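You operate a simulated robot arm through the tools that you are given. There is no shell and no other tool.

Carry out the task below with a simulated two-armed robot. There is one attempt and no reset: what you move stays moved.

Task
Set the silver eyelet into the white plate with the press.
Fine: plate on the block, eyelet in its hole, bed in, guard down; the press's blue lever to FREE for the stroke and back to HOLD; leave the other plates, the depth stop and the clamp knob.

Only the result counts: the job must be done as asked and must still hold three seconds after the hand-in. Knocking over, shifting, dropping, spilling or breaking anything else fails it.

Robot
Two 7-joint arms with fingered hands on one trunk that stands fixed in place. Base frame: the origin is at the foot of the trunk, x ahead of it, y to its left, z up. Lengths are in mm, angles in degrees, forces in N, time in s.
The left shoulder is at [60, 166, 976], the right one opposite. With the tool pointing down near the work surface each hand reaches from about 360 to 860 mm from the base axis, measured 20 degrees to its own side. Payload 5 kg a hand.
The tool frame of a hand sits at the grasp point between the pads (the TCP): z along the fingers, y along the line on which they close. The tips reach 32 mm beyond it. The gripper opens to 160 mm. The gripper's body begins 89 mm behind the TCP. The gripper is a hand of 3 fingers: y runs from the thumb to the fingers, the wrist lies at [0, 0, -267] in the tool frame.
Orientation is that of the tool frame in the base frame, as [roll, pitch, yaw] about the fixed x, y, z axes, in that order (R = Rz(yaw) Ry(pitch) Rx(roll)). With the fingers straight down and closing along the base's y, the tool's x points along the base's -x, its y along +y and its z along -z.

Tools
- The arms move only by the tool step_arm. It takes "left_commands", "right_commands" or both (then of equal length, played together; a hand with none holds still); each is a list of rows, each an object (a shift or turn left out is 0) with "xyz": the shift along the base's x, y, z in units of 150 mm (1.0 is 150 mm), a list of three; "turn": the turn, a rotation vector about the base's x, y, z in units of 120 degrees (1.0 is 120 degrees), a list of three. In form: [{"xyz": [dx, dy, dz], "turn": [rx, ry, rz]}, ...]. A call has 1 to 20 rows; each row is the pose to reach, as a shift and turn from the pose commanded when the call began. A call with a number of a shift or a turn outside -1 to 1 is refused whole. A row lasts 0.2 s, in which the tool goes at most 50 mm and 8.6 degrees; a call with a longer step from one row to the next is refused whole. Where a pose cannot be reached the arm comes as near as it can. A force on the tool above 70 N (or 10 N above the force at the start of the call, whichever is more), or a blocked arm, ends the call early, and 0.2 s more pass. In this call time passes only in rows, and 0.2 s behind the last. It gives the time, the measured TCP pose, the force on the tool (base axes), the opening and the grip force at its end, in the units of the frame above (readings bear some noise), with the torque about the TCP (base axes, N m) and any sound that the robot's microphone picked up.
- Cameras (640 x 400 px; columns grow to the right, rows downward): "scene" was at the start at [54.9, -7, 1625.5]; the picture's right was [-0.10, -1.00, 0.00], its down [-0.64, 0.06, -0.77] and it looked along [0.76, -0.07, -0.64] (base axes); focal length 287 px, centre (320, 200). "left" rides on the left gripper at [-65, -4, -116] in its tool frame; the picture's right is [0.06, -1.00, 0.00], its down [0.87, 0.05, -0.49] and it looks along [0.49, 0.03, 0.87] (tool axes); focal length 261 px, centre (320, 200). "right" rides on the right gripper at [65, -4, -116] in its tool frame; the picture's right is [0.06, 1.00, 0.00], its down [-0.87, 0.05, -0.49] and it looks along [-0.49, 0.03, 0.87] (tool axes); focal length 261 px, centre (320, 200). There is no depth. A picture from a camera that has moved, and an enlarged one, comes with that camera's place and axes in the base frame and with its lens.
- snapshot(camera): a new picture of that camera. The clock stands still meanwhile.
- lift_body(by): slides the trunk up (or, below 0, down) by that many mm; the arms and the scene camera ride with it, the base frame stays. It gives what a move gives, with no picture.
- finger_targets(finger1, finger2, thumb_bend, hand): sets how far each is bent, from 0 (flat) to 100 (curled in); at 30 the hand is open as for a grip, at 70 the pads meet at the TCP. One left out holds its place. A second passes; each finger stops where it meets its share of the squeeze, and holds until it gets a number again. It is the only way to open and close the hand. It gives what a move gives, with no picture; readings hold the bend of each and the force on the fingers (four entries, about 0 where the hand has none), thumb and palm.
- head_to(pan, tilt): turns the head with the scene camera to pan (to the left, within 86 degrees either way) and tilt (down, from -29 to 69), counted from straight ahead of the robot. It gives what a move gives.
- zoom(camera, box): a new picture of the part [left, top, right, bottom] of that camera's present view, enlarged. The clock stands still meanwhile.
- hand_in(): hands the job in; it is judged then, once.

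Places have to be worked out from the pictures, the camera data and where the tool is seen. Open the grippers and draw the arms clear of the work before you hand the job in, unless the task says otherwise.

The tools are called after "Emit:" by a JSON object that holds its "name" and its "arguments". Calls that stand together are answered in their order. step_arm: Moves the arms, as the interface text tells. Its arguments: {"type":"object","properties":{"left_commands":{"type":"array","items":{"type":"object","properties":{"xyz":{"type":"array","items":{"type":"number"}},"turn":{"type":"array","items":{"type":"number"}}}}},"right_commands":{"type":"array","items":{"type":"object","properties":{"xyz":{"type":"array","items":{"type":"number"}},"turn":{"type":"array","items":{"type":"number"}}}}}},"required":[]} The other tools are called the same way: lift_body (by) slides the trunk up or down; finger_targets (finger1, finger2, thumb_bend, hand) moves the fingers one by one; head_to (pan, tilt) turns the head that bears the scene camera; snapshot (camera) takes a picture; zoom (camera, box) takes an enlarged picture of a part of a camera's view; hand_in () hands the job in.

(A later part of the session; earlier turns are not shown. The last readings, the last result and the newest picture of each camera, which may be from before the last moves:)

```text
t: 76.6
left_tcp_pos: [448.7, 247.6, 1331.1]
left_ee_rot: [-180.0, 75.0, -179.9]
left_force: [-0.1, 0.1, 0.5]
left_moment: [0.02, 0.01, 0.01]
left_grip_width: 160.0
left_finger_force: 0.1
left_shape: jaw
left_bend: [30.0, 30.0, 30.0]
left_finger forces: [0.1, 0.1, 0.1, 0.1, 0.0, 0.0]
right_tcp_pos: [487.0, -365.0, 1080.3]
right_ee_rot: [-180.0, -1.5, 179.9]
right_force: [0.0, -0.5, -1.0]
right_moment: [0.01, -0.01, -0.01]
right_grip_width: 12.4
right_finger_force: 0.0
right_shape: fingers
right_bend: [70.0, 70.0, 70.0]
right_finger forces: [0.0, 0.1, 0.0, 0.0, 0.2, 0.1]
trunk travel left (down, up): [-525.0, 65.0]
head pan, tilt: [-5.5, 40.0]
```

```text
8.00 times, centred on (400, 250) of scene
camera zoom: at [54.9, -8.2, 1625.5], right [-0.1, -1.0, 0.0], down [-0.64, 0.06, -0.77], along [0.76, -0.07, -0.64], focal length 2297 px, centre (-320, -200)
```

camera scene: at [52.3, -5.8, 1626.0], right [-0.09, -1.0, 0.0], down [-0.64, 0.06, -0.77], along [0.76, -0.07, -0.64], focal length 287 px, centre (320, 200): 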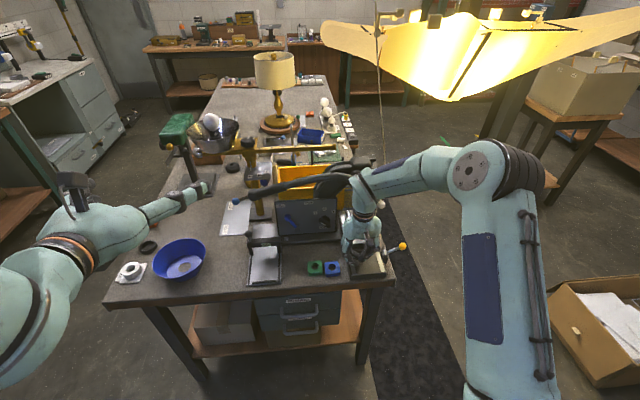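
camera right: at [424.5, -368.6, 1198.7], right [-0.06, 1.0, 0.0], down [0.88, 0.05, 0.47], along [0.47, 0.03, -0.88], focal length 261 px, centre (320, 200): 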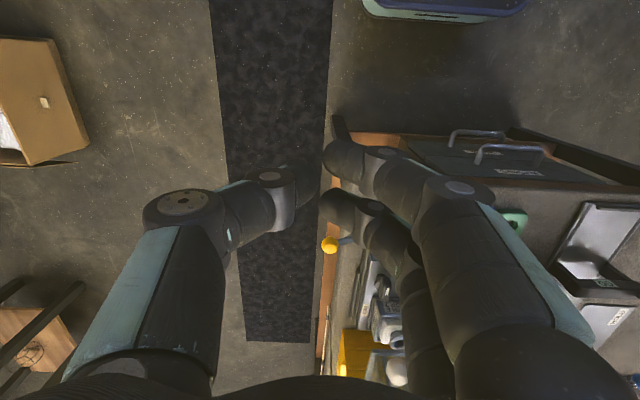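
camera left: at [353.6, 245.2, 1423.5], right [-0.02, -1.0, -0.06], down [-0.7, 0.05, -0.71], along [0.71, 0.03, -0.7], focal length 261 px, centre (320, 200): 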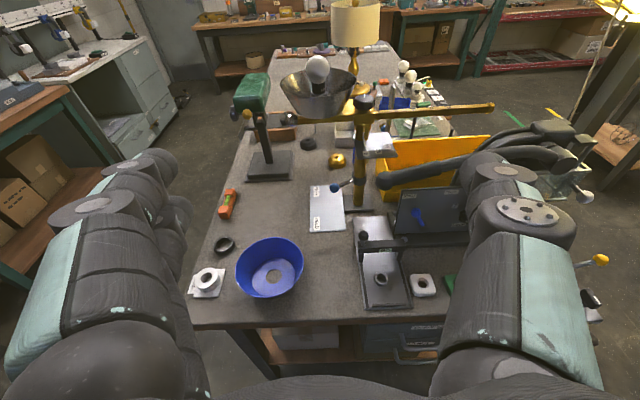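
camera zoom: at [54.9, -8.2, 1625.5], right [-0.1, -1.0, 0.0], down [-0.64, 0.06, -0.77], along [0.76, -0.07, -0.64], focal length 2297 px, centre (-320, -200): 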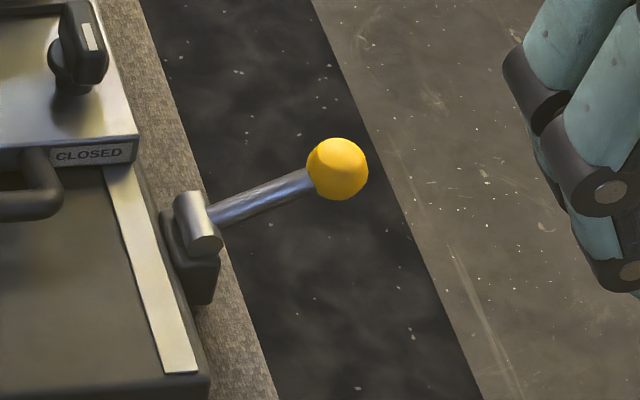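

The eyelet sits right below the ram; the guard (glass panel with white-ball handle) is still up. I'll pitch the right hand so the camera looks straight forward at the guard for a front view.

Emit:
{"name": "step_arm", "arguments": {"right_commands": [{"xyz": [0, 0.08, -0.04], "turn": [0, -0.0625, 0]}, {"xyz": [0, 0.16, -0.08], "turn": [0, -0.125, 0]}, {"xyz": [0, 0.24, -0.12], "turn": [0, -0.1875, 0]}, {"xyz": [0, 0.32, -0.16], "turn": [0, -0.25, 0]}, {"xyz": [0, 0.4, -0.2], "turn": [0, -0.3125, 0]}, {"xyz": [0, 0.48, -0.24], "turn": [0, -0.375, 0]}, {"xyz": [0, 0.56, -0.28], "turn": [0, -0.4375, 0]}, {"xyz": [0, 0.64, -0.32], "turn": [0, -0.4875, 0]}]}}

Emit:
{"name": "snapshot", "arguments": {"camera": "right"}}

```text
t: 78.6
left_tcp_pos: [446.8, 249.5, 1331.9]
left_ee_rot: [-179.5, 74.9, -179.6]
left_force: [-1.4, 0.0, 0.4]
left_moment: [0.0, 0.03, -0.04]
left_grip_width: 159.8
left_finger_force: 0.1
left_shape: jaw
left_bend: [30.0, 30.0, 30.0]
left_finger forces: [0.0, 0.0, 0.0, 0.0, 0.0, 0.0]
right_tcp_pos: [530.5, -278.1, 982.5]
right_ee_rot: [-176.9, 43.1, 176.1]
right_force: [0.1, -0.2, 0.5]
right_moment: [-0.01, 0.02, -0.01]
right_grip_width: 12.3
right_finger_force: 0.1
right_shape: fingers
right_bend: [70.0, 70.0, 70.0]
right_finger forces: [0.1, 0.1, 0.0, 0.0, 0.0, 0.0]
right hand out of reach, approached as far as the arm can: row 5, 6, 7, 8
trunk travel left (down, up): [-525.0, 65.0]
head pan, tilt: [-5.5, 40.0]
stopped in row 8 (right hand): the arm was blocked; the commanded pose is now the measured one
```

```text
taken
camera right: at [404.0, -267.2, 1022.5], right [0.06, 0.99, -0.08], down [0.31, 0.06, 0.95], along [0.95, -0.08, -0.3], focal length 261 px, centre (320, 200)
```

right: 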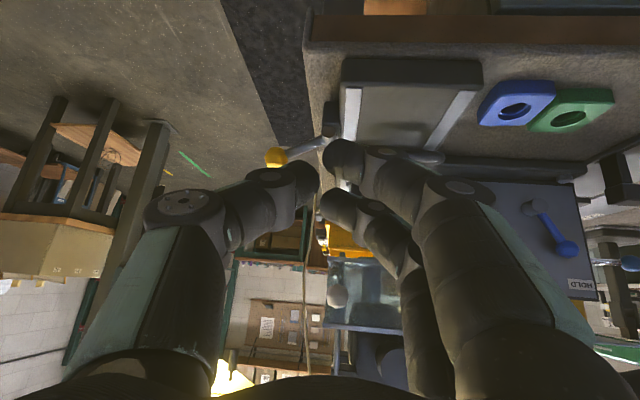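

The pose limits reach, but the (inverted) front view shows the guard. Enlarge it.

Emit:
{"name": "zoom", "arguments": {"camera": "right", "box": [290, 230, 420, 380]}}

```text
2.67 times, centred on (355, 305) of right
camera zoom: at [404.0, -267.2, 1022.5], right [0.06, 0.99, -0.08], down [0.31, 0.06, 0.95], along [0.95, -0.08, -0.3], focal length 695 px, centre (227, -80)
```

zoom: 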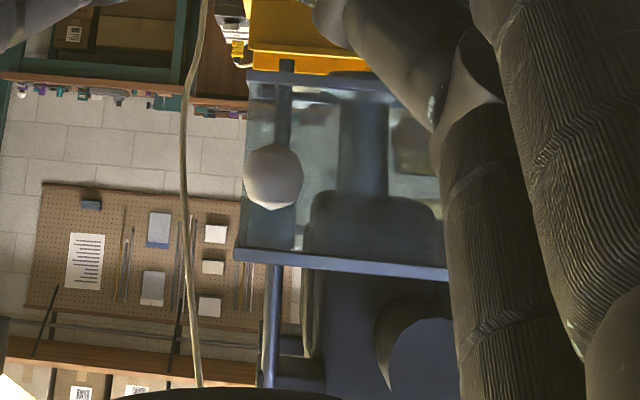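

Triangulated: ball at ≈(720,−265,1036); panel slides on a vertical guide, lower rail ≈988. The clamp knob is now beneath it, so I'll press the ball down from above with the closed fist. First raise and move above the ball.

Emit:
{"name": "step_arm", "arguments": {"right_commands": [{"xyz": [0, 0, 0.3]}, {"xyz": [0, 0, 0.6]}, {"xyz": [0.1, 0.03, 0.8]}, {"xyz": [0.4, 0.06, 0.8]}, {"xyz": [0.7, 0.087, 0.8]}, {"xyz": [0.9, 0.087, 0.8]}]}}

Emit:
{"name": "snapshot", "arguments": {"camera": "right"}}

Emit:
{"name": "zoom", "arguments": {"camera": "scene", "box": [330, 130, 430, 250]}}

```text
t: 80.0
left_tcp_pos: [449.8, 248.6, 1330.7]
left_ee_rot: [-179.8, 74.9, -179.7]
left_force: [0.0, 0.5, 0.5]
left_moment: [-0.01, 0.01, -0.03]
left_grip_width: 160.1
left_finger_force: 0.0
left_shape: jaw
left_bend: [30.0, 30.0, 30.0]
left_finger forces: [0.0, 0.0, 0.0, 0.0, 0.0, 0.0]
right_tcp_pos: [666.2, -265.4, 1101.9]
right_ee_rot: [-176.8, 43.0, 176.3]
right_force: [-0.2, -0.1, -0.1]
right_moment: [0.02, 0.0, -0.02]
right_grip_width: 12.2
right_finger_force: 0.1
right_shape: fingers
right_bend: [70.0, 70.0, 70.0]
right_finger forces: [0.1, 0.1, 0.1, 0.0, 0.0, 0.1]
trunk travel left (down, up): [-525.0, 65.0]
head pan, tilt: [-5.5, 40.0]
```

```text
taken
camera right: at [540.0, -254.6, 1141.6], right [0.06, 0.99, -0.08], down [0.31, 0.06, 0.95], along [0.95, -0.08, -0.3], focal length 261 px, centre (320, 200)
```

right: 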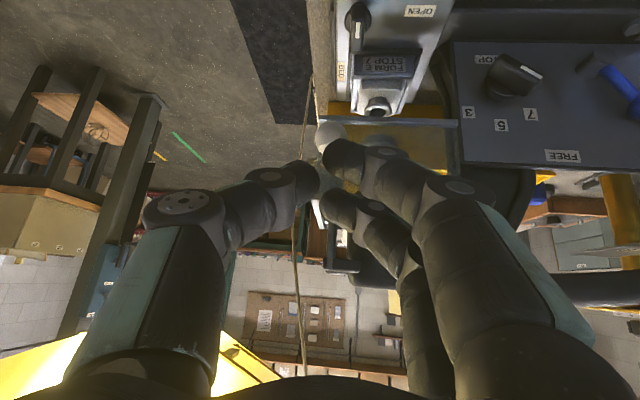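

```text
3.33 times, centred on (380, 190) of scene
camera zoom: at [55.7, -7.1, 1625.5], right [-0.1, -1.0, 0.0], down [-0.64, 0.06, -0.77], along [0.76, -0.07, -0.64], focal length 957 px, centre (120, 233)
```

zoom: 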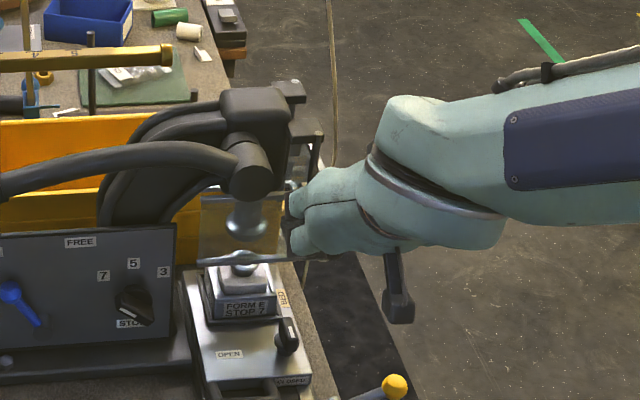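

Ball at ≈(720,−266,1031). Position fist tips over it (x+30), then descend in small steps watching force.

Emit:
{"name": "step_arm", "arguments": {"right_commands": [{"xyz": [0.1, 0.01, 0]}, {"xyz": [0.2, 0.015, -0.05]}, {"xyz": [0.2, 0.015, -0.1]}]}}

Emit:
{"name": "snapshot", "arguments": {"camera": "right"}}

Emit:
{"name": "zoom", "arguments": {"camera": "scene", "box": [350, 160, 410, 220]}}

```text
t: 80.8
left_tcp_pos: [447.4, 249.1, 1330.2]
left_ee_rot: [-179.9, 74.9, -179.7]
left_force: [-0.4, -0.2, -0.1]
left_moment: [-0.02, -0.02, 0.01]
left_grip_width: 160.1
left_finger_force: 0.1
left_shape: jaw
left_bend: [30.0, 30.0, 30.0]
left_finger forces: [0.1, 0.1, 0.0, 0.0, 0.0, 0.1]
right_tcp_pos: [695.3, -262.8, 1086.0]
right_ee_rot: [-176.9, 43.0, 176.2]
right_force: [0.6, 0.5, -0.5]
right_moment: [0.0, -0.02, -0.02]
right_grip_width: 12.5
right_finger_force: 0.2
right_shape: fingers
right_bend: [70.0, 70.0, 70.0]
right_finger forces: [0.0, 0.0, 0.1, 0.1, 0.1, 0.1]
trunk travel left (down, up): [-525.0, 65.0]
head pan, tilt: [-5.5, 40.0]
```

```text
taken
camera right: at [569.4, -251.8, 1126.4], right [0.06, 0.99, -0.08], down [0.31, 0.06, 0.95], along [0.95, -0.08, -0.3], focal length 261 px, centre (320, 200)
```

right: 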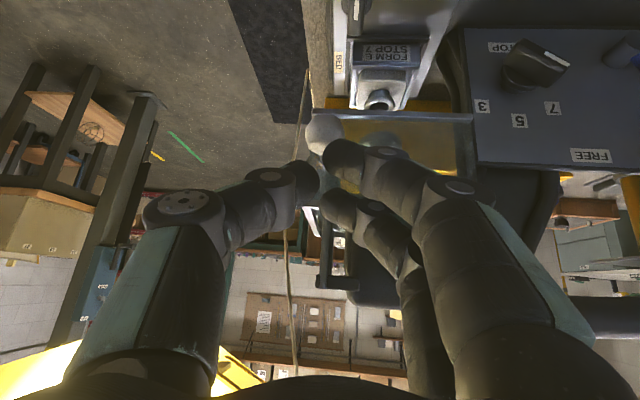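

```text
6.67 times, centred on (380, 190) of scene
camera zoom: at [55.0, -7.0, 1625.5], right [-0.1, -1.0, 0.0], down [-0.64, 0.06, -0.77], along [0.76, -0.07, -0.64], focal length 1914 px, centre (-80, 267)
```

zoom: 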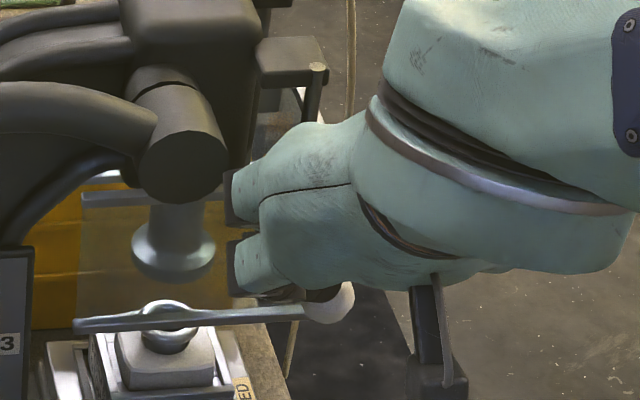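

Tips are directly above the ball. Descend to contact.

Emit:
{"name": "step_arm", "arguments": {"right_commands": [{"xyz": [0, 0, -0.035]}, {"xyz": [0, 0, -0.07]}, {"xyz": [0, 0, -0.1]}, {"xyz": [0, 0, -0.13]}, {"xyz": [0, 0, -0.16]}, {"xyz": [0, 0, -0.19]}]}}

Emit:
{"name": "snapshot", "arguments": {"camera": "right"}}

Emit:
{"name": "zoom", "arguments": {"camera": "scene", "box": [350, 160, 410, 220]}}

```text
t: 82.2
left_tcp_pos: [448.7, 249.0, 1329.8]
left_ee_rot: [-179.7, 74.9, -179.8]
left_force: [0.8, 0.2, 0.8]
left_moment: [0.01, 0.02, 0.01]
left_grip_width: 159.7
left_finger_force: 0.0
left_shape: jaw
left_bend: [30.0, 30.0, 30.0]
left_finger forces: [0.0, 0.0, 0.0, 0.0, 0.1, 0.0]
right_tcp_pos: [695.8, -262.6, 1057.4]
right_ee_rot: [-176.8, 43.0, 176.3]
right_force: [-1.3, 1.6, 0.8]
right_moment: [0.06, 0.01, 0.02]
right_grip_width: 12.9
right_finger_force: 1.0
right_shape: fingers
right_bend: [70.0, 70.0, 70.0]
right_finger forces: [2.0, 0.0, 0.0, 0.1, 0.0, 0.0]
trunk travel left (down, up): [-525.0, 65.0]
head pan, tilt: [-5.5, 40.0]
```

```text
taken
camera right: at [569.6, -251.7, 1098.2], right [0.06, 0.99, -0.08], down [0.31, 0.06, 0.95], along [0.95, -0.08, -0.3], focal length 261 px, centre (320, 200)
```

right: 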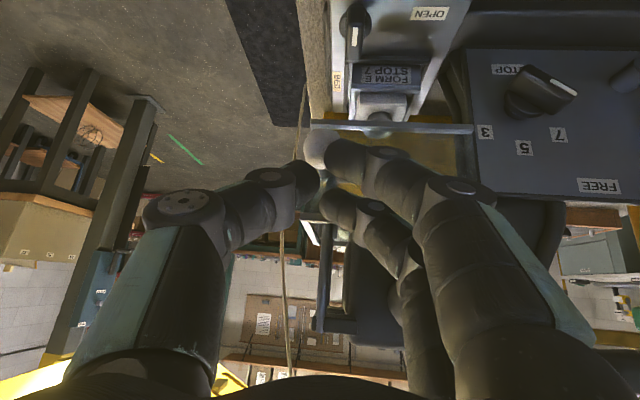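

```text
6.67 times, centred on (380, 190) of scene
camera zoom: at [54.7, -6.7, 1625.5], right [-0.1, -1.0, 0.0], down [-0.64, 0.06, -0.77], along [0.76, -0.07, -0.64], focal length 1914 px, centre (-80, 267)
```

zoom: 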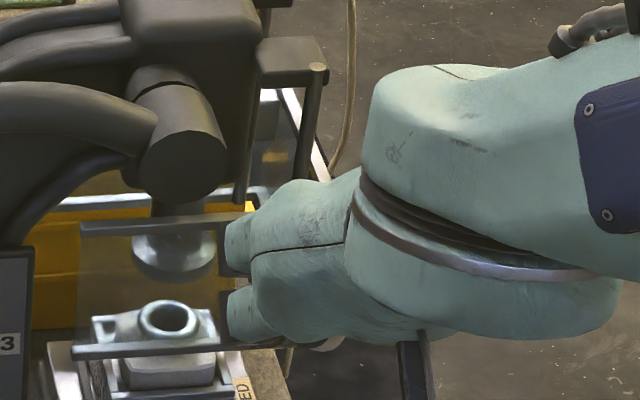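

The guard is sliding down with the fist (2 N). Continue pushing down gradually.

Emit:
{"name": "step_arm", "arguments": {"right_commands": [{"xyz": [0, 0, -0.033]}, {"xyz": [0, 0, -0.066]}, {"xyz": [0, 0, -0.1]}, {"xyz": [0, 0, -0.133]}, {"xyz": [0, 0, -0.166]}, {"xyz": [0, 0, -0.2]}]}}

Emit:
{"name": "snapshot", "arguments": {"camera": "right"}}

Emit:
{"name": "zoom", "arguments": {"camera": "scene", "box": [350, 160, 410, 230]}}

```text
t: 83.6
left_tcp_pos: [448.8, 249.6, 1331.6]
left_ee_rot: [-179.8, 74.9, -179.6]
left_force: [-0.8, -0.3, 0.1]
left_moment: [-0.01, 0.0, 0.0]
left_grip_width: 160.0
left_finger_force: 0.1
left_shape: jaw
left_bend: [30.0, 30.0, 30.0]
left_finger forces: [0.0, 0.1, 0.0, 0.0, 0.0, 0.0]
right_tcp_pos: [695.6, -262.8, 1028.9]
right_ee_rot: [-176.8, 43.0, 176.3]
right_force: [-0.5, 2.2, 0.4]
right_moment: [0.07, 0.01, 0.04]
right_grip_width: 13.1
right_finger_force: 1.1
right_shape: fingers
right_bend: [70.0, 70.0, 70.0]
right_finger forces: [1.7, 0.0, 0.0, 0.1, 0.1, 0.1]
trunk travel left (down, up): [-525.0, 65.0]
head pan, tilt: [-5.5, 40.0]
```

```text
taken
camera right: at [569.5, -251.8, 1068.6], right [0.06, 0.99, -0.08], down [0.31, 0.06, 0.95], along [0.95, -0.08, -0.3], focal length 261 px, centre (320, 200)
```

right: 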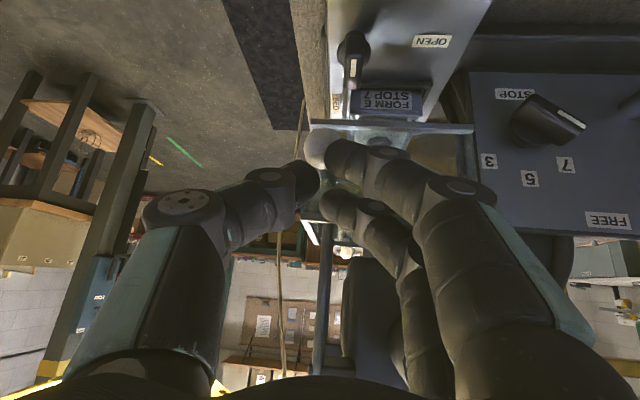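

```text
5.71 times, centred on (380, 195) of scene
camera zoom: at [54.7, -6.7, 1625.5], right [-0.1, -1.0, 0.0], down [-0.64, 0.06, -0.77], along [0.76, -0.07, -0.64], focal length 1641 px, centre (-23, 229)
```

zoom: 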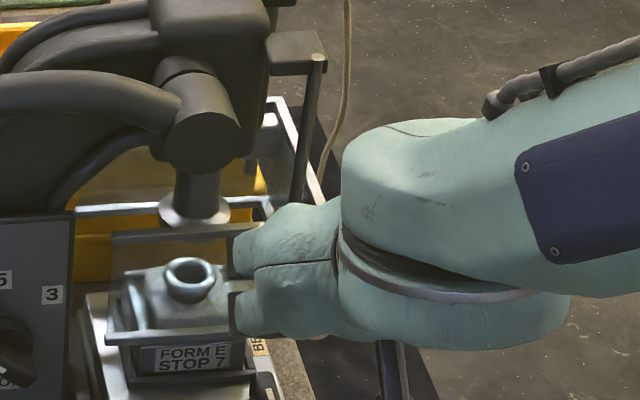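

Guard lowered ~45 mm. Continue.

Emit:
{"name": "step_arm", "arguments": {"right_commands": [{"xyz": [0, 0, -0.033]}, {"xyz": [0, 0, -0.066]}, {"xyz": [0, 0, -0.1]}, {"xyz": [0, 0, -0.133]}, {"xyz": [0, 0, -0.166]}, {"xyz": [0, 0, -0.2]}]}}

Emit:
{"name": "snapshot", "arguments": {"camera": "right"}}

Emit:
{"name": "zoom", "arguments": {"camera": "scene", "box": [350, 160, 410, 230]}}

```text
t: 85.0
left_tcp_pos: [448.0, 249.3, 1331.1]
left_ee_rot: [-179.7, 74.9, -179.7]
left_force: [-0.2, -0.1, -0.1]
left_moment: [0.02, -0.02, -0.01]
left_grip_width: 159.8
left_finger_force: 0.1
left_shape: jaw
left_bend: [30.0, 30.0, 30.0]
left_finger forces: [0.1, 0.0, 0.1, 0.1, 0.0, 0.0]
right_tcp_pos: [695.7, -263.3, 997.6]
right_ee_rot: [-176.9, 43.0, 176.2]
right_force: [-1.1, 0.9, 0.5]
right_moment: [0.05, 0.05, 0.02]
right_grip_width: 13.0
right_finger_force: 0.9
right_shape: fingers
right_bend: [70.0, 70.0, 70.0]
right_finger forces: [1.6, 0.0, 0.1, 0.0, 0.0, 0.1]
trunk travel left (down, up): [-525.0, 65.0]
head pan, tilt: [-5.5, 40.0]
```

```text
taken
camera right: at [569.7, -251.5, 1038.6], right [0.06, 0.99, -0.08], down [0.31, 0.06, 0.95], along [0.95, -0.08, -0.3], focal length 261 px, centre (320, 200)
```

right: 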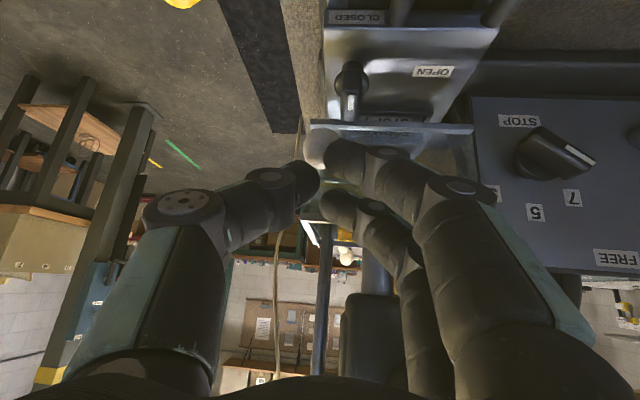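

```text
5.71 times, centred on (380, 195) of scene
camera zoom: at [54.8, -6.8, 1625.5], right [-0.1, -1.0, 0.0], down [-0.64, 0.06, -0.77], along [0.76, -0.07, -0.64], focal length 1641 px, centre (-23, 229)
```

zoom: 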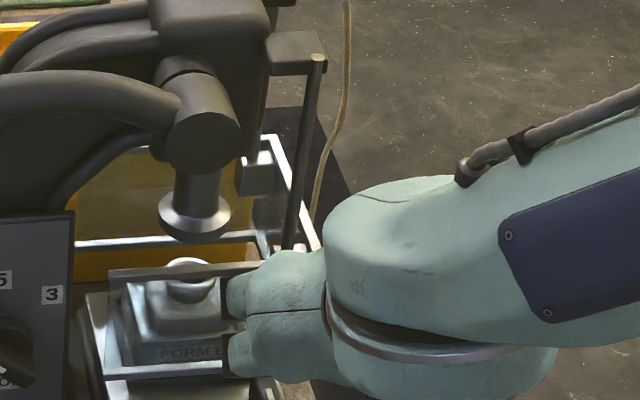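

Guard ~75 mm down. Continue in small steps, watching for the stop and the clamp knob.

Emit:
{"name": "step_arm", "arguments": {"right_commands": [{"xyz": [0, 0, -0.02]}, {"xyz": [0, 0, -0.04]}, {"xyz": [0, 0, -0.06]}, {"xyz": [0, 0, -0.08]}]}}

Emit:
{"name": "zoom", "arguments": {"camera": "right", "box": [280, 20, 500, 200]}}

Emit:
{"name": "zoom", "arguments": {"camera": "scene", "box": [345, 170, 405, 240]}}

```text
t: 86.0
left_tcp_pos: [448.4, 248.8, 1330.9]
left_ee_rot: [-179.7, 74.9, -179.7]
left_force: [-0.4, 0.6, -0.5]
left_moment: [0.04, -0.01, -0.02]
left_grip_width: 159.9
left_finger_force: 0.0
left_shape: jaw
left_bend: [30.0, 30.0, 30.0]
left_finger forces: [0.0, 0.1, 0.1, 0.0, 0.0, 0.1]
right_tcp_pos: [696.1, -263.1, 987.1]
right_ee_rot: [-176.9, 43.1, 176.2]
right_force: [0.0, 0.3, -0.1]
right_moment: [-0.05, -0.01, -0.01]
right_grip_width: 12.2
right_finger_force: 0.0
right_shape: fingers
right_bend: [70.0, 70.0, 70.0]
right_finger forces: [0.0, 0.0, 0.0, 0.1, 0.0, 0.0]
trunk travel left (down, up): [-525.0, 65.0]
head pan, tilt: [-5.5, 40.0]
```

```text
2.22 times, centred on (390, 110) of right
camera zoom: at [570.1, -252.1, 1026.5], right [0.06, 0.99, -0.08], down [0.31, 0.06, 0.95], along [0.95, -0.08, -0.3], focal length 579 px, centre (164, 400)
```

zoom: 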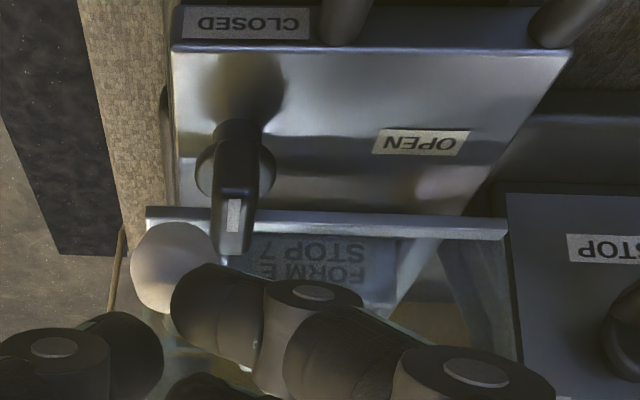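

```text
5.71 times, centred on (375, 205) of scene
camera zoom: at [55.0, -6.9, 1625.5], right [-0.1, -1.0, 0.0], down [-0.64, 0.06, -0.77], along [0.76, -0.07, -0.64], focal length 1641 px, centre (6, 171)
```

zoom: 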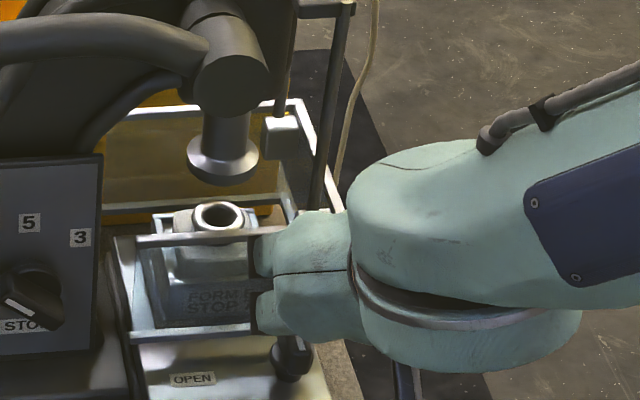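

Force dropped to zero: the guard has settled at its bottom (lower rail ≈900, just above the bed). Withdraw the hand up and back, and inspect.

Emit:
{"name": "step_arm", "arguments": {"right_commands": [{"xyz": [0, 0, 0.15]}, {"xyz": [-0.1, 0, 0.4]}, {"xyz": [-0.3, -0.05, 0.6]}, {"xyz": [-0.55, -0.1, 0.7]}, {"xyz": [-0.8, -0.2, 0.75]}, {"xyz": [-0.95, -0.4, 0.8]}]}}

Emit:
{"name": "zoom", "arguments": {"camera": "scene", "box": [340, 150, 410, 250]}}

Emit:
{"name": "snapshot", "arguments": {"camera": "scene"}}

```text
t: 87.4
left_tcp_pos: [448.3, 247.5, 1331.5]
left_ee_rot: [-179.7, 75.0, -179.8]
left_force: [-0.3, 0.5, 0.7]
left_moment: [0.01, 0.0, -0.02]
left_grip_width: 160.0
left_finger_force: 0.0
left_shape: jaw
left_bend: [30.0, 30.0, 30.0]
left_finger forces: [0.0, 0.0, 0.1, 0.0, 0.1, 0.0]
right_tcp_pos: [552.3, -322.0, 1105.9]
right_ee_rot: [-176.8, 43.1, 176.4]
right_force: [0.2, 0.3, 0.2]
right_moment: [0.02, 0.02, -0.02]
right_grip_width: 12.1
right_finger_force: 0.0
right_shape: fingers
right_bend: [70.0, 70.0, 70.0]
right_finger forces: [0.0, 0.1, 0.0, 0.0, 0.0, 0.0]
trunk travel left (down, up): [-525.0, 65.0]
head pan, tilt: [-5.5, 40.0]
```

```text
4.00 times, centred on (375, 200) of scene
camera zoom: at [54.2, -7.5, 1625.5], right [-0.1, -1.0, 0.0], down [-0.64, 0.06, -0.77], along [0.76, -0.07, -0.64], focal length 1148 px, centre (100, 200)
```

zoom: 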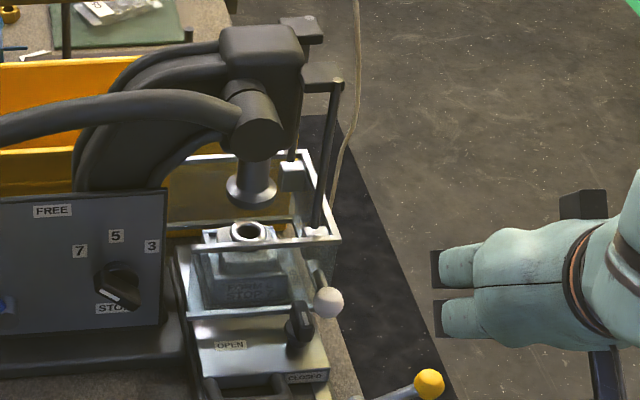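

```text
taken
camera scene: at [54.2, -7.5, 1625.5], right [-0.1, -1.0, 0.0], down [-0.64, 0.06, -0.77], along [0.76, -0.07, -0.64], focal length 287 px, centre (320, 200)
```

scene: 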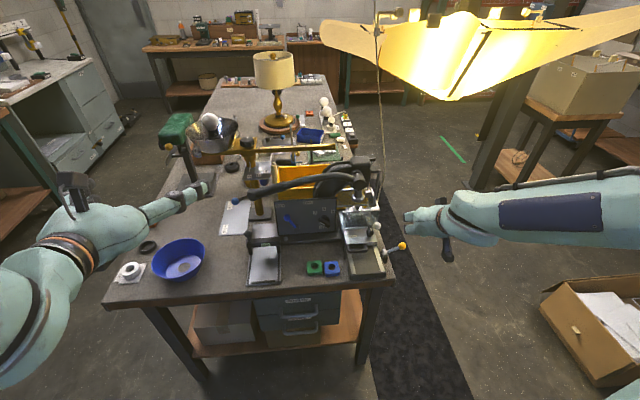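

Guard is down and the eyelet remains centred below the ram. Now the blue lever on the press panel, using the left hand: close its fist and bring it down in front of the panel.

Emit:
{"name": "finger_targets", "arguments": {"hand": "left", "finger1": 70, "finger2": 70, "thumb_bend": 70}}

Emit:
{"name": "step_arm", "arguments": {"left_commands": [{"xyz": [0.12, -0.1, -0.24]}, {"xyz": [0.24, -0.2, -0.48]}, {"xyz": [0.36, -0.3, -0.72]}, {"xyz": [0.48, -0.4, -0.96]}]}}

Emit:
{"name": "step_arm", "arguments": {"left_commands": [{"xyz": [0.06, -0.1, -0.25]}, {"xyz": [0.12, -0.2, -0.5]}, {"xyz": [0.18, -0.3, -0.75]}, {"xyz": [0.24, -0.4, -1.0]}]}}

Emit:
{"name": "snapshot", "arguments": {"camera": "left"}}

Emit:
{"name": "snapshot", "arguments": {"camera": "scene"}}

```text
t: 88.4
left_tcp_pos: [449.1, 249.1, 1330.3]
left_ee_rot: [-179.7, 75.0, -179.7]
left_force: [0.7, -0.4, -0.1]
left_moment: [0.02, 0.01, -0.04]
left_grip_width: 13.1
left_finger_force: 0.1
left_shape: fingers
left_bend: [70.0, 70.0, 70.0]
left_finger forces: [0.0, 0.0, 0.0, 0.1, 0.0, 0.0]
right_tcp_pos: [554.0, -322.2, 1106.1]
right_ee_rot: [-176.8, 43.0, 176.2]
right_force: [0.4, 0.6, 0.5]
right_moment: [0.02, 0.04, -0.03]
right_grip_width: 12.2
right_finger_force: 0.1
right_shape: fingers
right_bend: [70.0, 70.0, 70.0]
right_finger forces: [0.1, 0.1, 0.0, 0.0, 0.0, 0.0]
trunk travel left (down, up): [-525.0, 65.0]
head pan, tilt: [-5.5, 40.0]
```

```text
t: 89.6
left_tcp_pos: [541.4, 403.5, 1188.5]
left_ee_rot: [-178.4, 71.5, -153.1]
left_force: [0.7, -0.6, -0.9]
left_moment: [0.0, 0.02, -0.01]
left_grip_width: 12.3
left_finger_force: 0.0
left_shape: fingers
left_bend: [70.0, 70.0, 70.0]
left_finger forces: [0.1, 0.0, 0.1, 0.1, 0.1, 0.1]
left hand out of reach, approached as far as the arm can: row 1, 2, 3, 4
right_tcp_pos: [552.9, -323.3, 1106.6]
right_ee_rot: [-176.9, 43.0, 176.2]
right_force: [-0.2, -1.4, -0.9]
right_moment: [0.01, 0.01, 0.03]
right_grip_width: 12.3
right_finger_force: 0.2
right_shape: fingers
right_bend: [70.0, 70.0, 70.0]
right_finger forces: [0.1, 0.0, 0.0, 0.0, 0.0, 0.0]
trunk travel left (down, up): [-525.0, 65.0]
head pan, tilt: [-5.5, 40.0]
stopped in row 4 (left hand): the arm was blocked; the commanded pose is now the measured one
```

```text
t: 90.6
left_tcp_pos: [559.3, 347.9, 1138.5]
left_ee_rot: [179.8, 68.2, -155.0]
left_force: [0.2, -0.3, 0.7]
left_moment: [0.01, 0.01, -0.01]
left_grip_width: 12.4
left_finger_force: 0.1
left_shape: fingers
left_bend: [70.0, 70.0, 70.0]
left_finger forces: [0.0, 0.0, 0.0, 0.1, 0.0, 0.1]
left hand out of reach, approached as far as the arm can: row 1, 2, 3, 4
right_tcp_pos: [553.6, -322.1, 1107.0]
right_ee_rot: [-176.9, 43.1, 176.2]
right_force: [-0.3, 0.2, 0.4]
right_moment: [-0.01, 0.0, 0.01]
right_grip_width: 12.3
right_finger_force: 0.1
right_shape: fingers
right_bend: [70.0, 70.0, 70.0]
right_finger forces: [0.1, 0.1, 0.0, 0.1, 0.0, 0.0]
trunk travel left (down, up): [-525.0, 65.0]
head pan, tilt: [-5.5, 40.0]
```

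```text
taken
camera left: at [487.6, 309.2, 1242.1], right [0.41, -0.91, -0.06], down [-0.73, -0.28, -0.62], along [0.55, 0.3, -0.78], focal length 261 px, centre (320, 200)
```

left: 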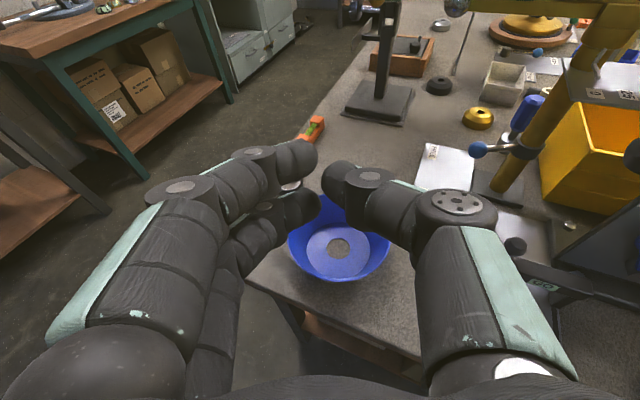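

```text
taken
camera scene: at [55.8, -7.1, 1625.5], right [-0.1, -1.0, 0.0], down [-0.64, 0.06, -0.77], along [0.76, -0.07, -0.64], focal length 287 px, centre (320, 200)
```

scene: 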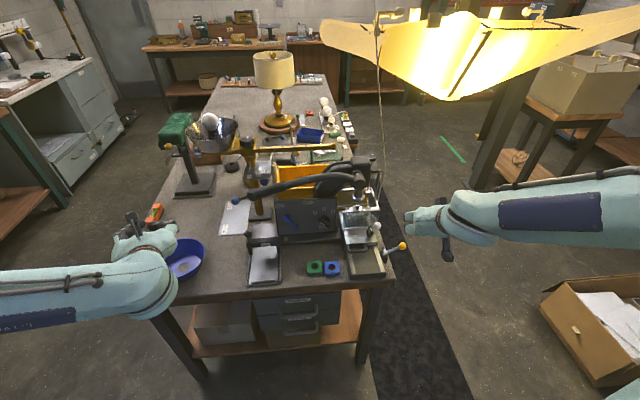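

The left arm's IK drifted (yaw −155, y 348), still clear above the bowl. I'll straighten its yaw and reduce the pitch in place, raising a bit.

Emit:
{"name": "step_arm", "arguments": {"left_commands": [{"xyz": [0, 0, 0.15], "turn": [0, 0, -0.069]}, {"xyz": [0, 0, 0.3], "turn": [0, 0, -0.139]}, {"xyz": [0, -0.1, 0.4], "turn": [0, 0, -0.208]}]}}

Emit:
{"name": "step_arm", "arguments": {"left_commands": [{"xyz": [0, 0, 0], "turn": [0, 0.06, 0]}, {"xyz": [0, 0, 0], "turn": [0, 0.12, 0]}, {"xyz": [0, 0, 0], "turn": [0, 0.19, 0]}]}}

Emit:
{"name": "snapshot", "arguments": {"camera": "scene"}}

```text
t: 91.4
left_tcp_pos: [557.4, 335.0, 1198.5]
left_ee_rot: [179.7, 68.2, -179.9]
left_force: [-0.4, 0.6, 0.3]
left_moment: [-0.03, -0.02, -0.01]
left_grip_width: 12.1
left_finger_force: 0.1
left_shape: fingers
left_bend: [70.0, 70.0, 70.0]
left_finger forces: [0.1, 0.1, 0.1, 0.0, 0.0, 0.0]
right_tcp_pos: [554.3, -321.8, 1107.2]
right_ee_rot: [-176.7, 43.1, 176.3]
right_force: [0.2, 0.7, -0.4]
right_moment: [-0.01, 0.01, -0.04]
right_grip_width: 12.1
right_finger_force: 0.0
right_shape: fingers
right_bend: [70.0, 70.0, 70.0]
right_finger forces: [0.1, 0.0, 0.0, 0.0, 0.0, 0.0]
trunk travel left (down, up): [-525.0, 65.0]
head pan, tilt: [-5.5, 40.0]
```

```text
t: 92.2
left_tcp_pos: [560.0, 333.8, 1198.7]
left_ee_rot: [179.6, 45.3, -180.0]
left_force: [-0.1, -1.1, 0.1]
left_moment: [0.03, 0.01, 0.05]
left_grip_width: 12.2
left_finger_force: 0.0
left_shape: fingers
left_bend: [70.0, 70.0, 70.0]
left_finger forces: [0.0, 0.0, 0.0, 0.0, 0.0, 0.0]
right_tcp_pos: [553.7, -324.2, 1105.1]
right_ee_rot: [-176.9, 43.0, 176.2]
right_force: [0.2, -1.0, -0.9]
right_moment: [0.09, -0.04, 0.01]
right_grip_width: 12.2
right_finger_force: 0.0
right_shape: fingers
right_bend: [70.0, 70.0, 70.0]
right_finger forces: [0.1, 0.1, 0.0, 0.0, 0.1, 0.0]
trunk travel left (down, up): [-525.0, 65.0]
head pan, tilt: [-5.5, 40.0]
```

```text
taken
camera scene: at [55.0, -8.4, 1625.4], right [-0.1, -1.0, 0.0], down [-0.64, 0.06, -0.77], along [0.76, -0.07, -0.64], focal length 287 px, centre (320, 200)
```

scene: 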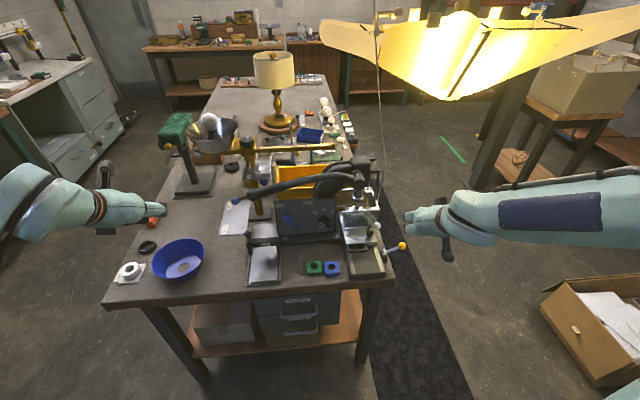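

Left hand is now well-posed (pitch 45, yaw 180). Move it toward the panel front in stages, staying at x < 640.

Emit:
{"name": "step_arm", "arguments": {"left_commands": [{"xyz": [0.05, -0.25, -0.12]}, {"xyz": [0.1, -0.5, -0.25]}, {"xyz": [0.15, -0.75, -0.37]}, {"xyz": [0.2, -1.0, -0.5]}]}}

Emit:
{"name": "step_arm", "arguments": {"left_commands": [{"xyz": [0.05, -0.15, -0.2]}, {"xyz": [0.1, -0.3, -0.4]}, {"xyz": [0.15, -0.45, -0.55]}, {"xyz": [0.2, -0.5, -0.7]}]}}

Emit:
{"name": "snapshot", "arguments": {"camera": "left"}}

Emit:
{"name": "snapshot", "arguments": {"camera": "scene"}}

```text
t: 93.2
left_tcp_pos: [590.6, 202.9, 1114.2]
left_ee_rot: [179.7, 44.5, -177.9]
left_force: [0.9, -6.3, 1.3]
left_moment: [0.44, 0.08, 0.38]
left_grip_width: 12.1
left_finger_force: 0.0
left_shape: fingers
left_bend: [70.0, 70.0, 70.0]
left_finger forces: [0.0, 0.0, 0.1, 0.0, 0.1, 0.1]
right_tcp_pos: [553.5, -324.1, 1105.5]
right_ee_rot: [-176.9, 43.0, 176.2]
right_force: [-0.3, -0.2, -0.2]
right_moment: [-0.02, -0.01, -0.01]
right_grip_width: 12.2
right_finger_force: 0.3
right_shape: fingers
right_bend: [70.0, 70.0, 70.0]
right_finger forces: [0.0, 0.0, 0.0, 0.0, 0.0, 0.0]
trunk travel left (down, up): [-525.0, 65.0]
head pan, tilt: [-5.5, 40.0]
```

```text
t: 94.2
left_tcp_pos: [602.1, 186.9, 1027.3]
left_ee_rot: [176.5, 47.2, 178.2]
left_force: [-0.4, -2.5, -0.2]
left_moment: [0.11, -0.05, 0.14]
left_grip_width: 12.5
left_finger_force: 0.0
left_shape: fingers
left_bend: [70.0, 70.0, 70.0]
left_finger forces: [0.0, 0.0, 0.1, 0.0, 0.1, 0.0]
left hand out of reach, approached as far as the arm can: row 1, 2, 3, 4
right_tcp_pos: [553.0, -322.3, 1106.7]
right_ee_rot: [-177.0, 43.1, 176.2]
right_force: [0.2, 0.0, 0.1]
right_moment: [0.01, -0.01, 0.04]
right_grip_width: 12.4
right_finger_force: 0.0
right_shape: fingers
right_bend: [70.0, 70.0, 70.0]
right_finger forces: [0.0, 0.0, 0.0, 0.0, 0.1, 0.0]
trunk travel left (down, up): [-525.0, 65.0]
head pan, tilt: [-5.5, 40.0]
```

```text
taken
camera left: at [562.1, 177.6, 1154.0], right [-0.03, -1.0, -0.09], down [-0.95, 0.05, -0.3], along [0.3, 0.08, -0.95], focal length 261 px, centre (320, 200)
```

left: 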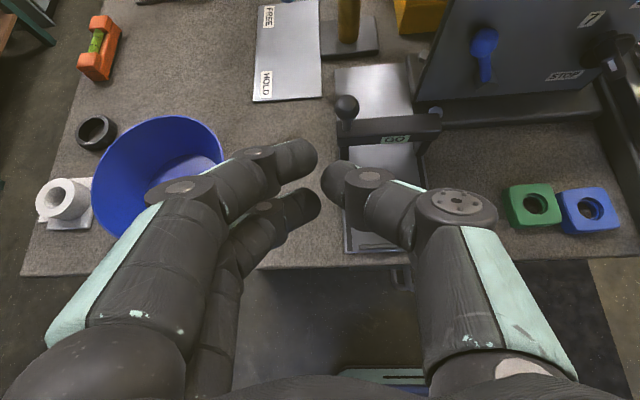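

```text
taken
camera scene: at [54.9, -7.2, 1625.5], right [-0.1, -1.0, 0.0], down [-0.64, 0.06, -0.77], along [0.76, -0.07, -0.64], focal length 287 px, centre (320, 200)
```

scene: 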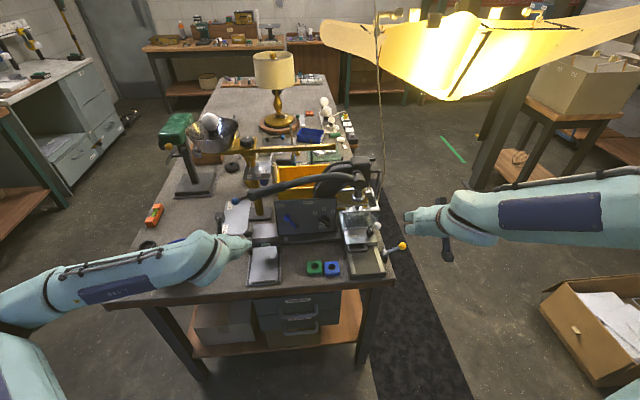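

The left arm can't comfortably reach further right in this posture. I'll withdraw it and use the right hand, which reaches this area well.

Emit:
{"name": "step_arm", "arguments": {"left_commands": [{"xyz": [-0.05, 0.1, 0.2]}, {"xyz": [-0.1, 0.25, 0.4]}, {"xyz": [-0.15, 0.45, 0.6]}, {"xyz": [-0.2, 0.65, 0.8]}, {"xyz": [-0.25, 0.85, 0.95]}]}}

Emit:
{"name": "step_arm", "arguments": {"right_commands": [{"xyz": [0, 0.25, 0.1], "turn": [0, 0.0, 0]}, {"xyz": [0, 0.5, 0.15]}, {"xyz": [0, 0.75, 0.15]}, {"xyz": [0, 1.0, 0.15]}]}}

Emit:
{"name": "snapshot", "arguments": {"camera": "scene"}}

Emit:
{"name": "snapshot", "arguments": {"camera": "right"}}

```text
t: 95.4
left_tcp_pos: [560.2, 302.0, 1156.0]
left_ee_rot: [179.8, 45.4, -179.9]
left_force: [-0.4, -0.4, -0.4]
left_moment: [-0.05, 0.02, 0.01]
left_grip_width: 12.2
left_finger_force: 0.0
left_shape: fingers
left_bend: [70.0, 70.0, 70.0]
left_finger forces: [0.0, 0.1, 0.0, 0.0, 0.0, 0.0]
right_tcp_pos: [553.9, -322.6, 1106.2]
right_ee_rot: [-176.7, 43.0, 176.2]
right_force: [0.8, 0.4, 0.1]
right_moment: [0.01, -0.02, -0.01]
right_grip_width: 12.2
right_finger_force: 0.0
right_shape: fingers
right_bend: [70.0, 70.0, 70.0]
right_finger forces: [0.1, 0.0, 0.0, 0.1, 0.1, 0.1]
trunk travel left (down, up): [-525.0, 65.0]
head pan, tilt: [-5.5, 40.0]
```

```text
t: 96.4
left_tcp_pos: [561.4, 302.6, 1156.2]
left_ee_rot: [179.8, 45.4, -179.9]
left_force: [0.1, 0.0, 0.4]
left_moment: [0.01, -0.04, 0.0]
left_grip_width: 12.3
left_finger_force: 0.2
left_shape: fingers
left_bend: [70.0, 70.0, 70.0]
left_finger forces: [0.0, 0.1, 0.0, 0.0, 0.0, 0.0]
right_tcp_pos: [553.5, -170.8, 1129.9]
right_ee_rot: [-176.8, 43.0, 176.2]
right_force: [0.4, 0.2, -0.5]
right_moment: [0.0, -0.01, 0.01]
right_grip_width: 12.2
right_finger_force: 0.1
right_shape: fingers
right_bend: [70.0, 70.0, 70.0]
right_finger forces: [0.0, 0.0, 0.1, 0.0, 0.0, 0.1]
trunk travel left (down, up): [-525.0, 65.0]
head pan, tilt: [-5.5, 40.0]
```

```text
taken
camera scene: at [55.2, -6.0, 1625.5], right [-0.1, -1.0, 0.0], down [-0.64, 0.06, -0.77], along [0.76, -0.07, -0.64], focal length 287 px, centre (320, 200)
```

scene: 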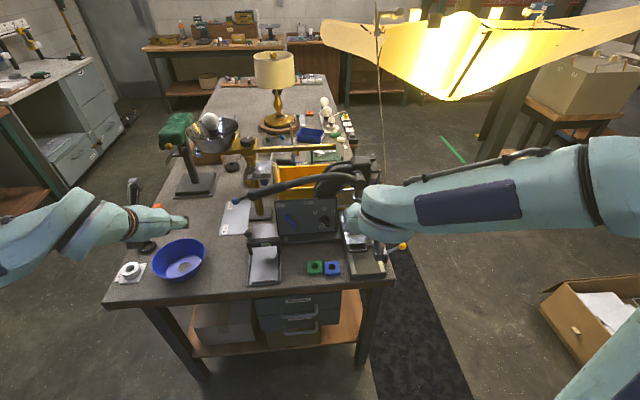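

```text
taken
camera right: at [427.9, -160.6, 1169.8], right [0.06, 0.99, -0.08], down [0.31, 0.06, 0.95], along [0.95, -0.08, -0.3], focal length 261 px, centre (320, 200)
```

right: 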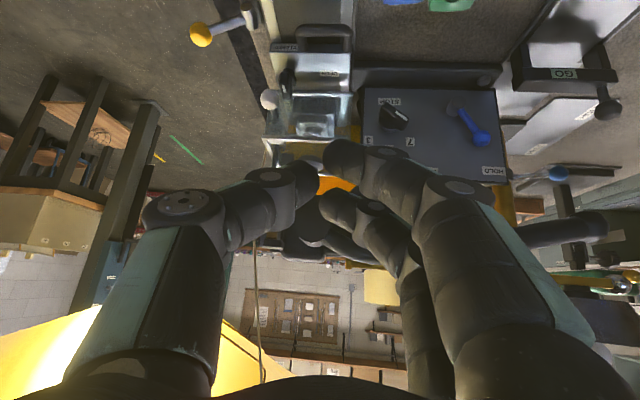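

Right arm config is good. Move left across in front of the panel, keeping x ≈ 560–600.

Emit:
{"name": "step_arm", "arguments": {"right_commands": [{"xyz": [0, 0.25, -0.05]}, {"xyz": [0, 0.5, -0.1]}, {"xyz": [0, 0.75, -0.15]}, {"xyz": [0, 1.0, -0.2]}]}}

Emit:
{"name": "step_arm", "arguments": {"right_commands": [{"xyz": [0.1, 0.2, -0.15]}, {"xyz": [0.2, 0.4, -0.3]}, {"xyz": [0.3, 0.6, -0.45]}, {"xyz": [0.33, 0.75, -0.6]}]}}

Emit:
{"name": "step_arm", "arguments": {"right_commands": [{"turn": [0, -0.06, 0]}, {"turn": [0, -0.12, 0]}, {"turn": [0, -0.15, 0]}]}}

Emit:
{"name": "snapshot", "arguments": {"camera": "scene"}}

Emit:
{"name": "snapshot", "arguments": {"camera": "right"}}

```text
t: 97.4
left_tcp_pos: [561.6, 303.8, 1155.7]
left_ee_rot: [179.9, 45.3, -179.9]
left_force: [0.0, 0.4, -0.2]
left_moment: [0.01, 0.0, -0.02]
left_grip_width: 12.3
left_finger_force: 0.0
left_shape: fingers
left_bend: [70.0, 70.0, 70.0]
left_finger forces: [0.1, 0.1, 0.0, 0.1, 0.1, 0.0]
right_tcp_pos: [553.3, -19.6, 1098.5]
right_ee_rot: [-176.8, 43.2, 176.2]
right_force: [-0.6, 0.9, -0.1]
right_moment: [0.0, 0.01, 0.01]
right_grip_width: 12.2
right_finger_force: 0.0
right_shape: fingers
right_bend: [70.0, 70.0, 70.0]
right_finger forces: [0.0, 0.0, 0.1, 0.1, 0.0, 0.1]
trunk travel left (down, up): [-525.0, 65.0]
head pan, tilt: [-5.5, 40.0]
```

```text
t: 98.4
left_tcp_pos: [560.6, 303.5, 1155.8]
left_ee_rot: [179.7, 45.4, -179.8]
left_force: [0.7, 0.4, 1.4]
left_moment: [0.02, 0.0, 0.0]
left_grip_width: 12.4
left_finger_force: 0.0
left_shape: fingers
left_bend: [70.0, 70.0, 70.0]
left_finger forces: [0.0, 0.0, 0.0, 0.1, 0.1, 0.0]
right_tcp_pos: [602.6, 92.4, 1008.7]
right_ee_rot: [-176.8, 43.1, 176.3]
right_force: [0.2, -0.4, 0.1]
right_moment: [0.0, 0.0, -0.04]
right_grip_width: 12.1
right_finger_force: 0.0
right_shape: fingers
right_bend: [70.0, 70.0, 70.0]
right_finger forces: [0.1, 0.0, 0.0, 0.0, 0.1, 0.0]
trunk travel left (down, up): [-525.0, 65.0]
head pan, tilt: [-5.5, 40.0]
```

```text
t: 99.2
left_tcp_pos: [561.9, 303.8, 1156.1]
left_ee_rot: [179.7, 45.3, -179.9]
left_force: [0.4, 0.0, 0.0]
left_moment: [-0.03, -0.01, -0.03]
left_grip_width: 12.2
left_finger_force: 0.0
left_shape: fingers
left_bend: [70.0, 70.0, 70.0]
left_finger forces: [0.1, 0.1, 0.0, 0.0, 0.1, 0.0]
right_tcp_pos: [603.1, 91.9, 1010.1]
right_ee_rot: [-179.4, 61.1, 174.2]
right_force: [0.9, 0.2, 0.1]
right_moment: [0.03, 0.03, 0.03]
right_grip_width: 12.4
right_finger_force: 0.0
right_shape: fingers
right_bend: [70.0, 70.0, 70.0]
right_finger forces: [0.0, 0.0, 0.0, 0.0, 0.0, 0.1]
trunk travel left (down, up): [-525.0, 65.0]
head pan, tilt: [-5.5, 40.0]
```

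```text
taken
camera scene: at [54.9, -6.4, 1625.5], right [-0.1, -1.0, 0.0], down [-0.64, 0.06, -0.77], along [0.76, -0.07, -0.64], focal length 287 px, centre (320, 200)
```

scene: 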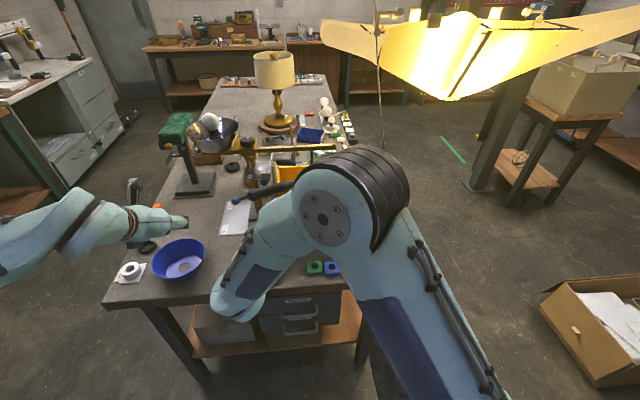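

```text
taken
camera right: at [470.8, 102.1, 1008.4], right [0.08, 1.0, -0.06], down [0.0, 0.06, 1.0], along [1.0, -0.08, 0.01], focal length 261 px, centre (320, 200)
```

right: 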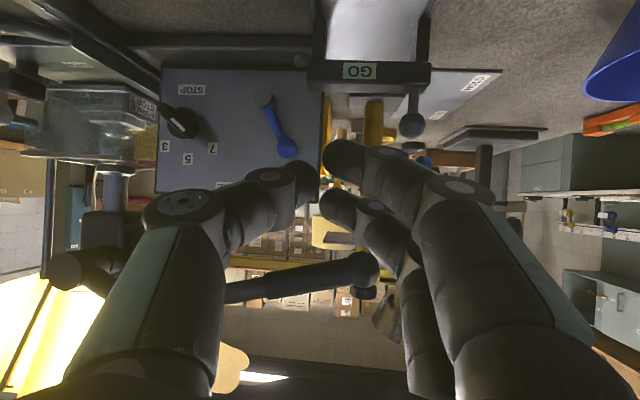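

Great front view (inverted): blue ball ≈(770,36,952), pivot ≈(778,3,890), handle end ≈(750,132,1080). Advance so the thumb side comes alongside the ball on its +y side.

Emit:
{"name": "step_arm", "arguments": {"right_commands": [{"xyz": [0.15, -0.08, -0.1]}, {"xyz": [0.35, -0.08, -0.2]}, {"xyz": [0.55, -0.08, -0.28]}, {"xyz": [0.7, -0.08, -0.28]}]}}

Emit:
{"name": "snapshot", "arguments": {"camera": "right"}}

Emit:
{"name": "zoom", "arguments": {"camera": "scene", "box": [220, 150, 340, 270]}}

```text
t: 100.2
left_tcp_pos: [561.7, 302.9, 1156.2]
left_ee_rot: [179.7, 45.3, -179.9]
left_force: [0.1, -0.1, -0.4]
left_moment: [0.0, 0.01, 0.02]
left_grip_width: 12.3
left_finger_force: 0.1
left_shape: fingers
left_bend: [70.0, 70.0, 70.0]
left_finger forces: [0.0, 0.0, 0.0, 0.0, 0.1, 0.0]
right_tcp_pos: [708.0, 77.5, 966.9]
right_ee_rot: [-179.1, 61.0, 174.4]
right_force: [1.2, 0.4, 0.0]
right_moment: [-0.03, -0.02, 0.02]
right_grip_width: 12.2
right_finger_force: 0.0
right_shape: fingers
right_bend: [70.0, 70.0, 70.0]
right_finger forces: [0.0, 0.0, 0.1, 0.0, 0.0, 0.0]
trunk travel left (down, up): [-525.0, 65.0]
head pan, tilt: [-5.5, 40.0]
```

```text
taken
camera right: at [576.2, 88.9, 965.7], right [0.08, 0.99, -0.06], down [0.0, 0.06, 1.0], along [1.0, -0.08, 0.01], focal length 261 px, centre (320, 200)
```

right: 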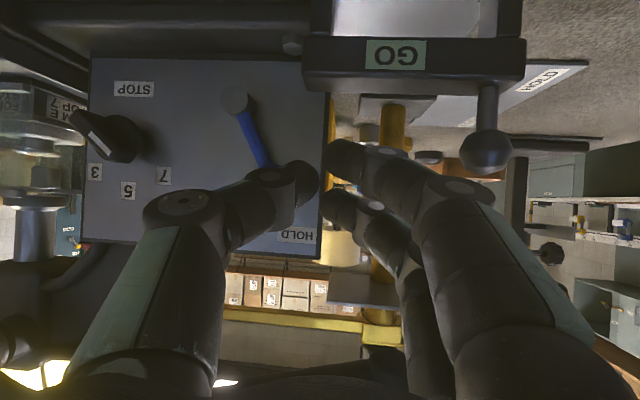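

```text
3.33 times, centred on (280, 210) of scene
camera zoom: at [55.2, -6.7, 1625.5], right [-0.1, -1.0, 0.0], down [-0.64, 0.06, -0.77], along [0.76, -0.07, -0.64], focal length 957 px, centre (453, 167)
```

zoom: 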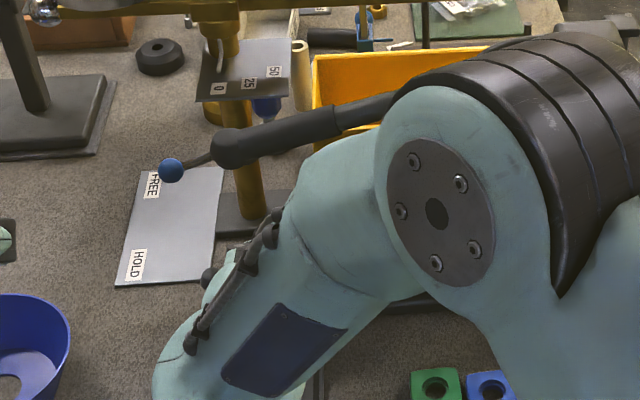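

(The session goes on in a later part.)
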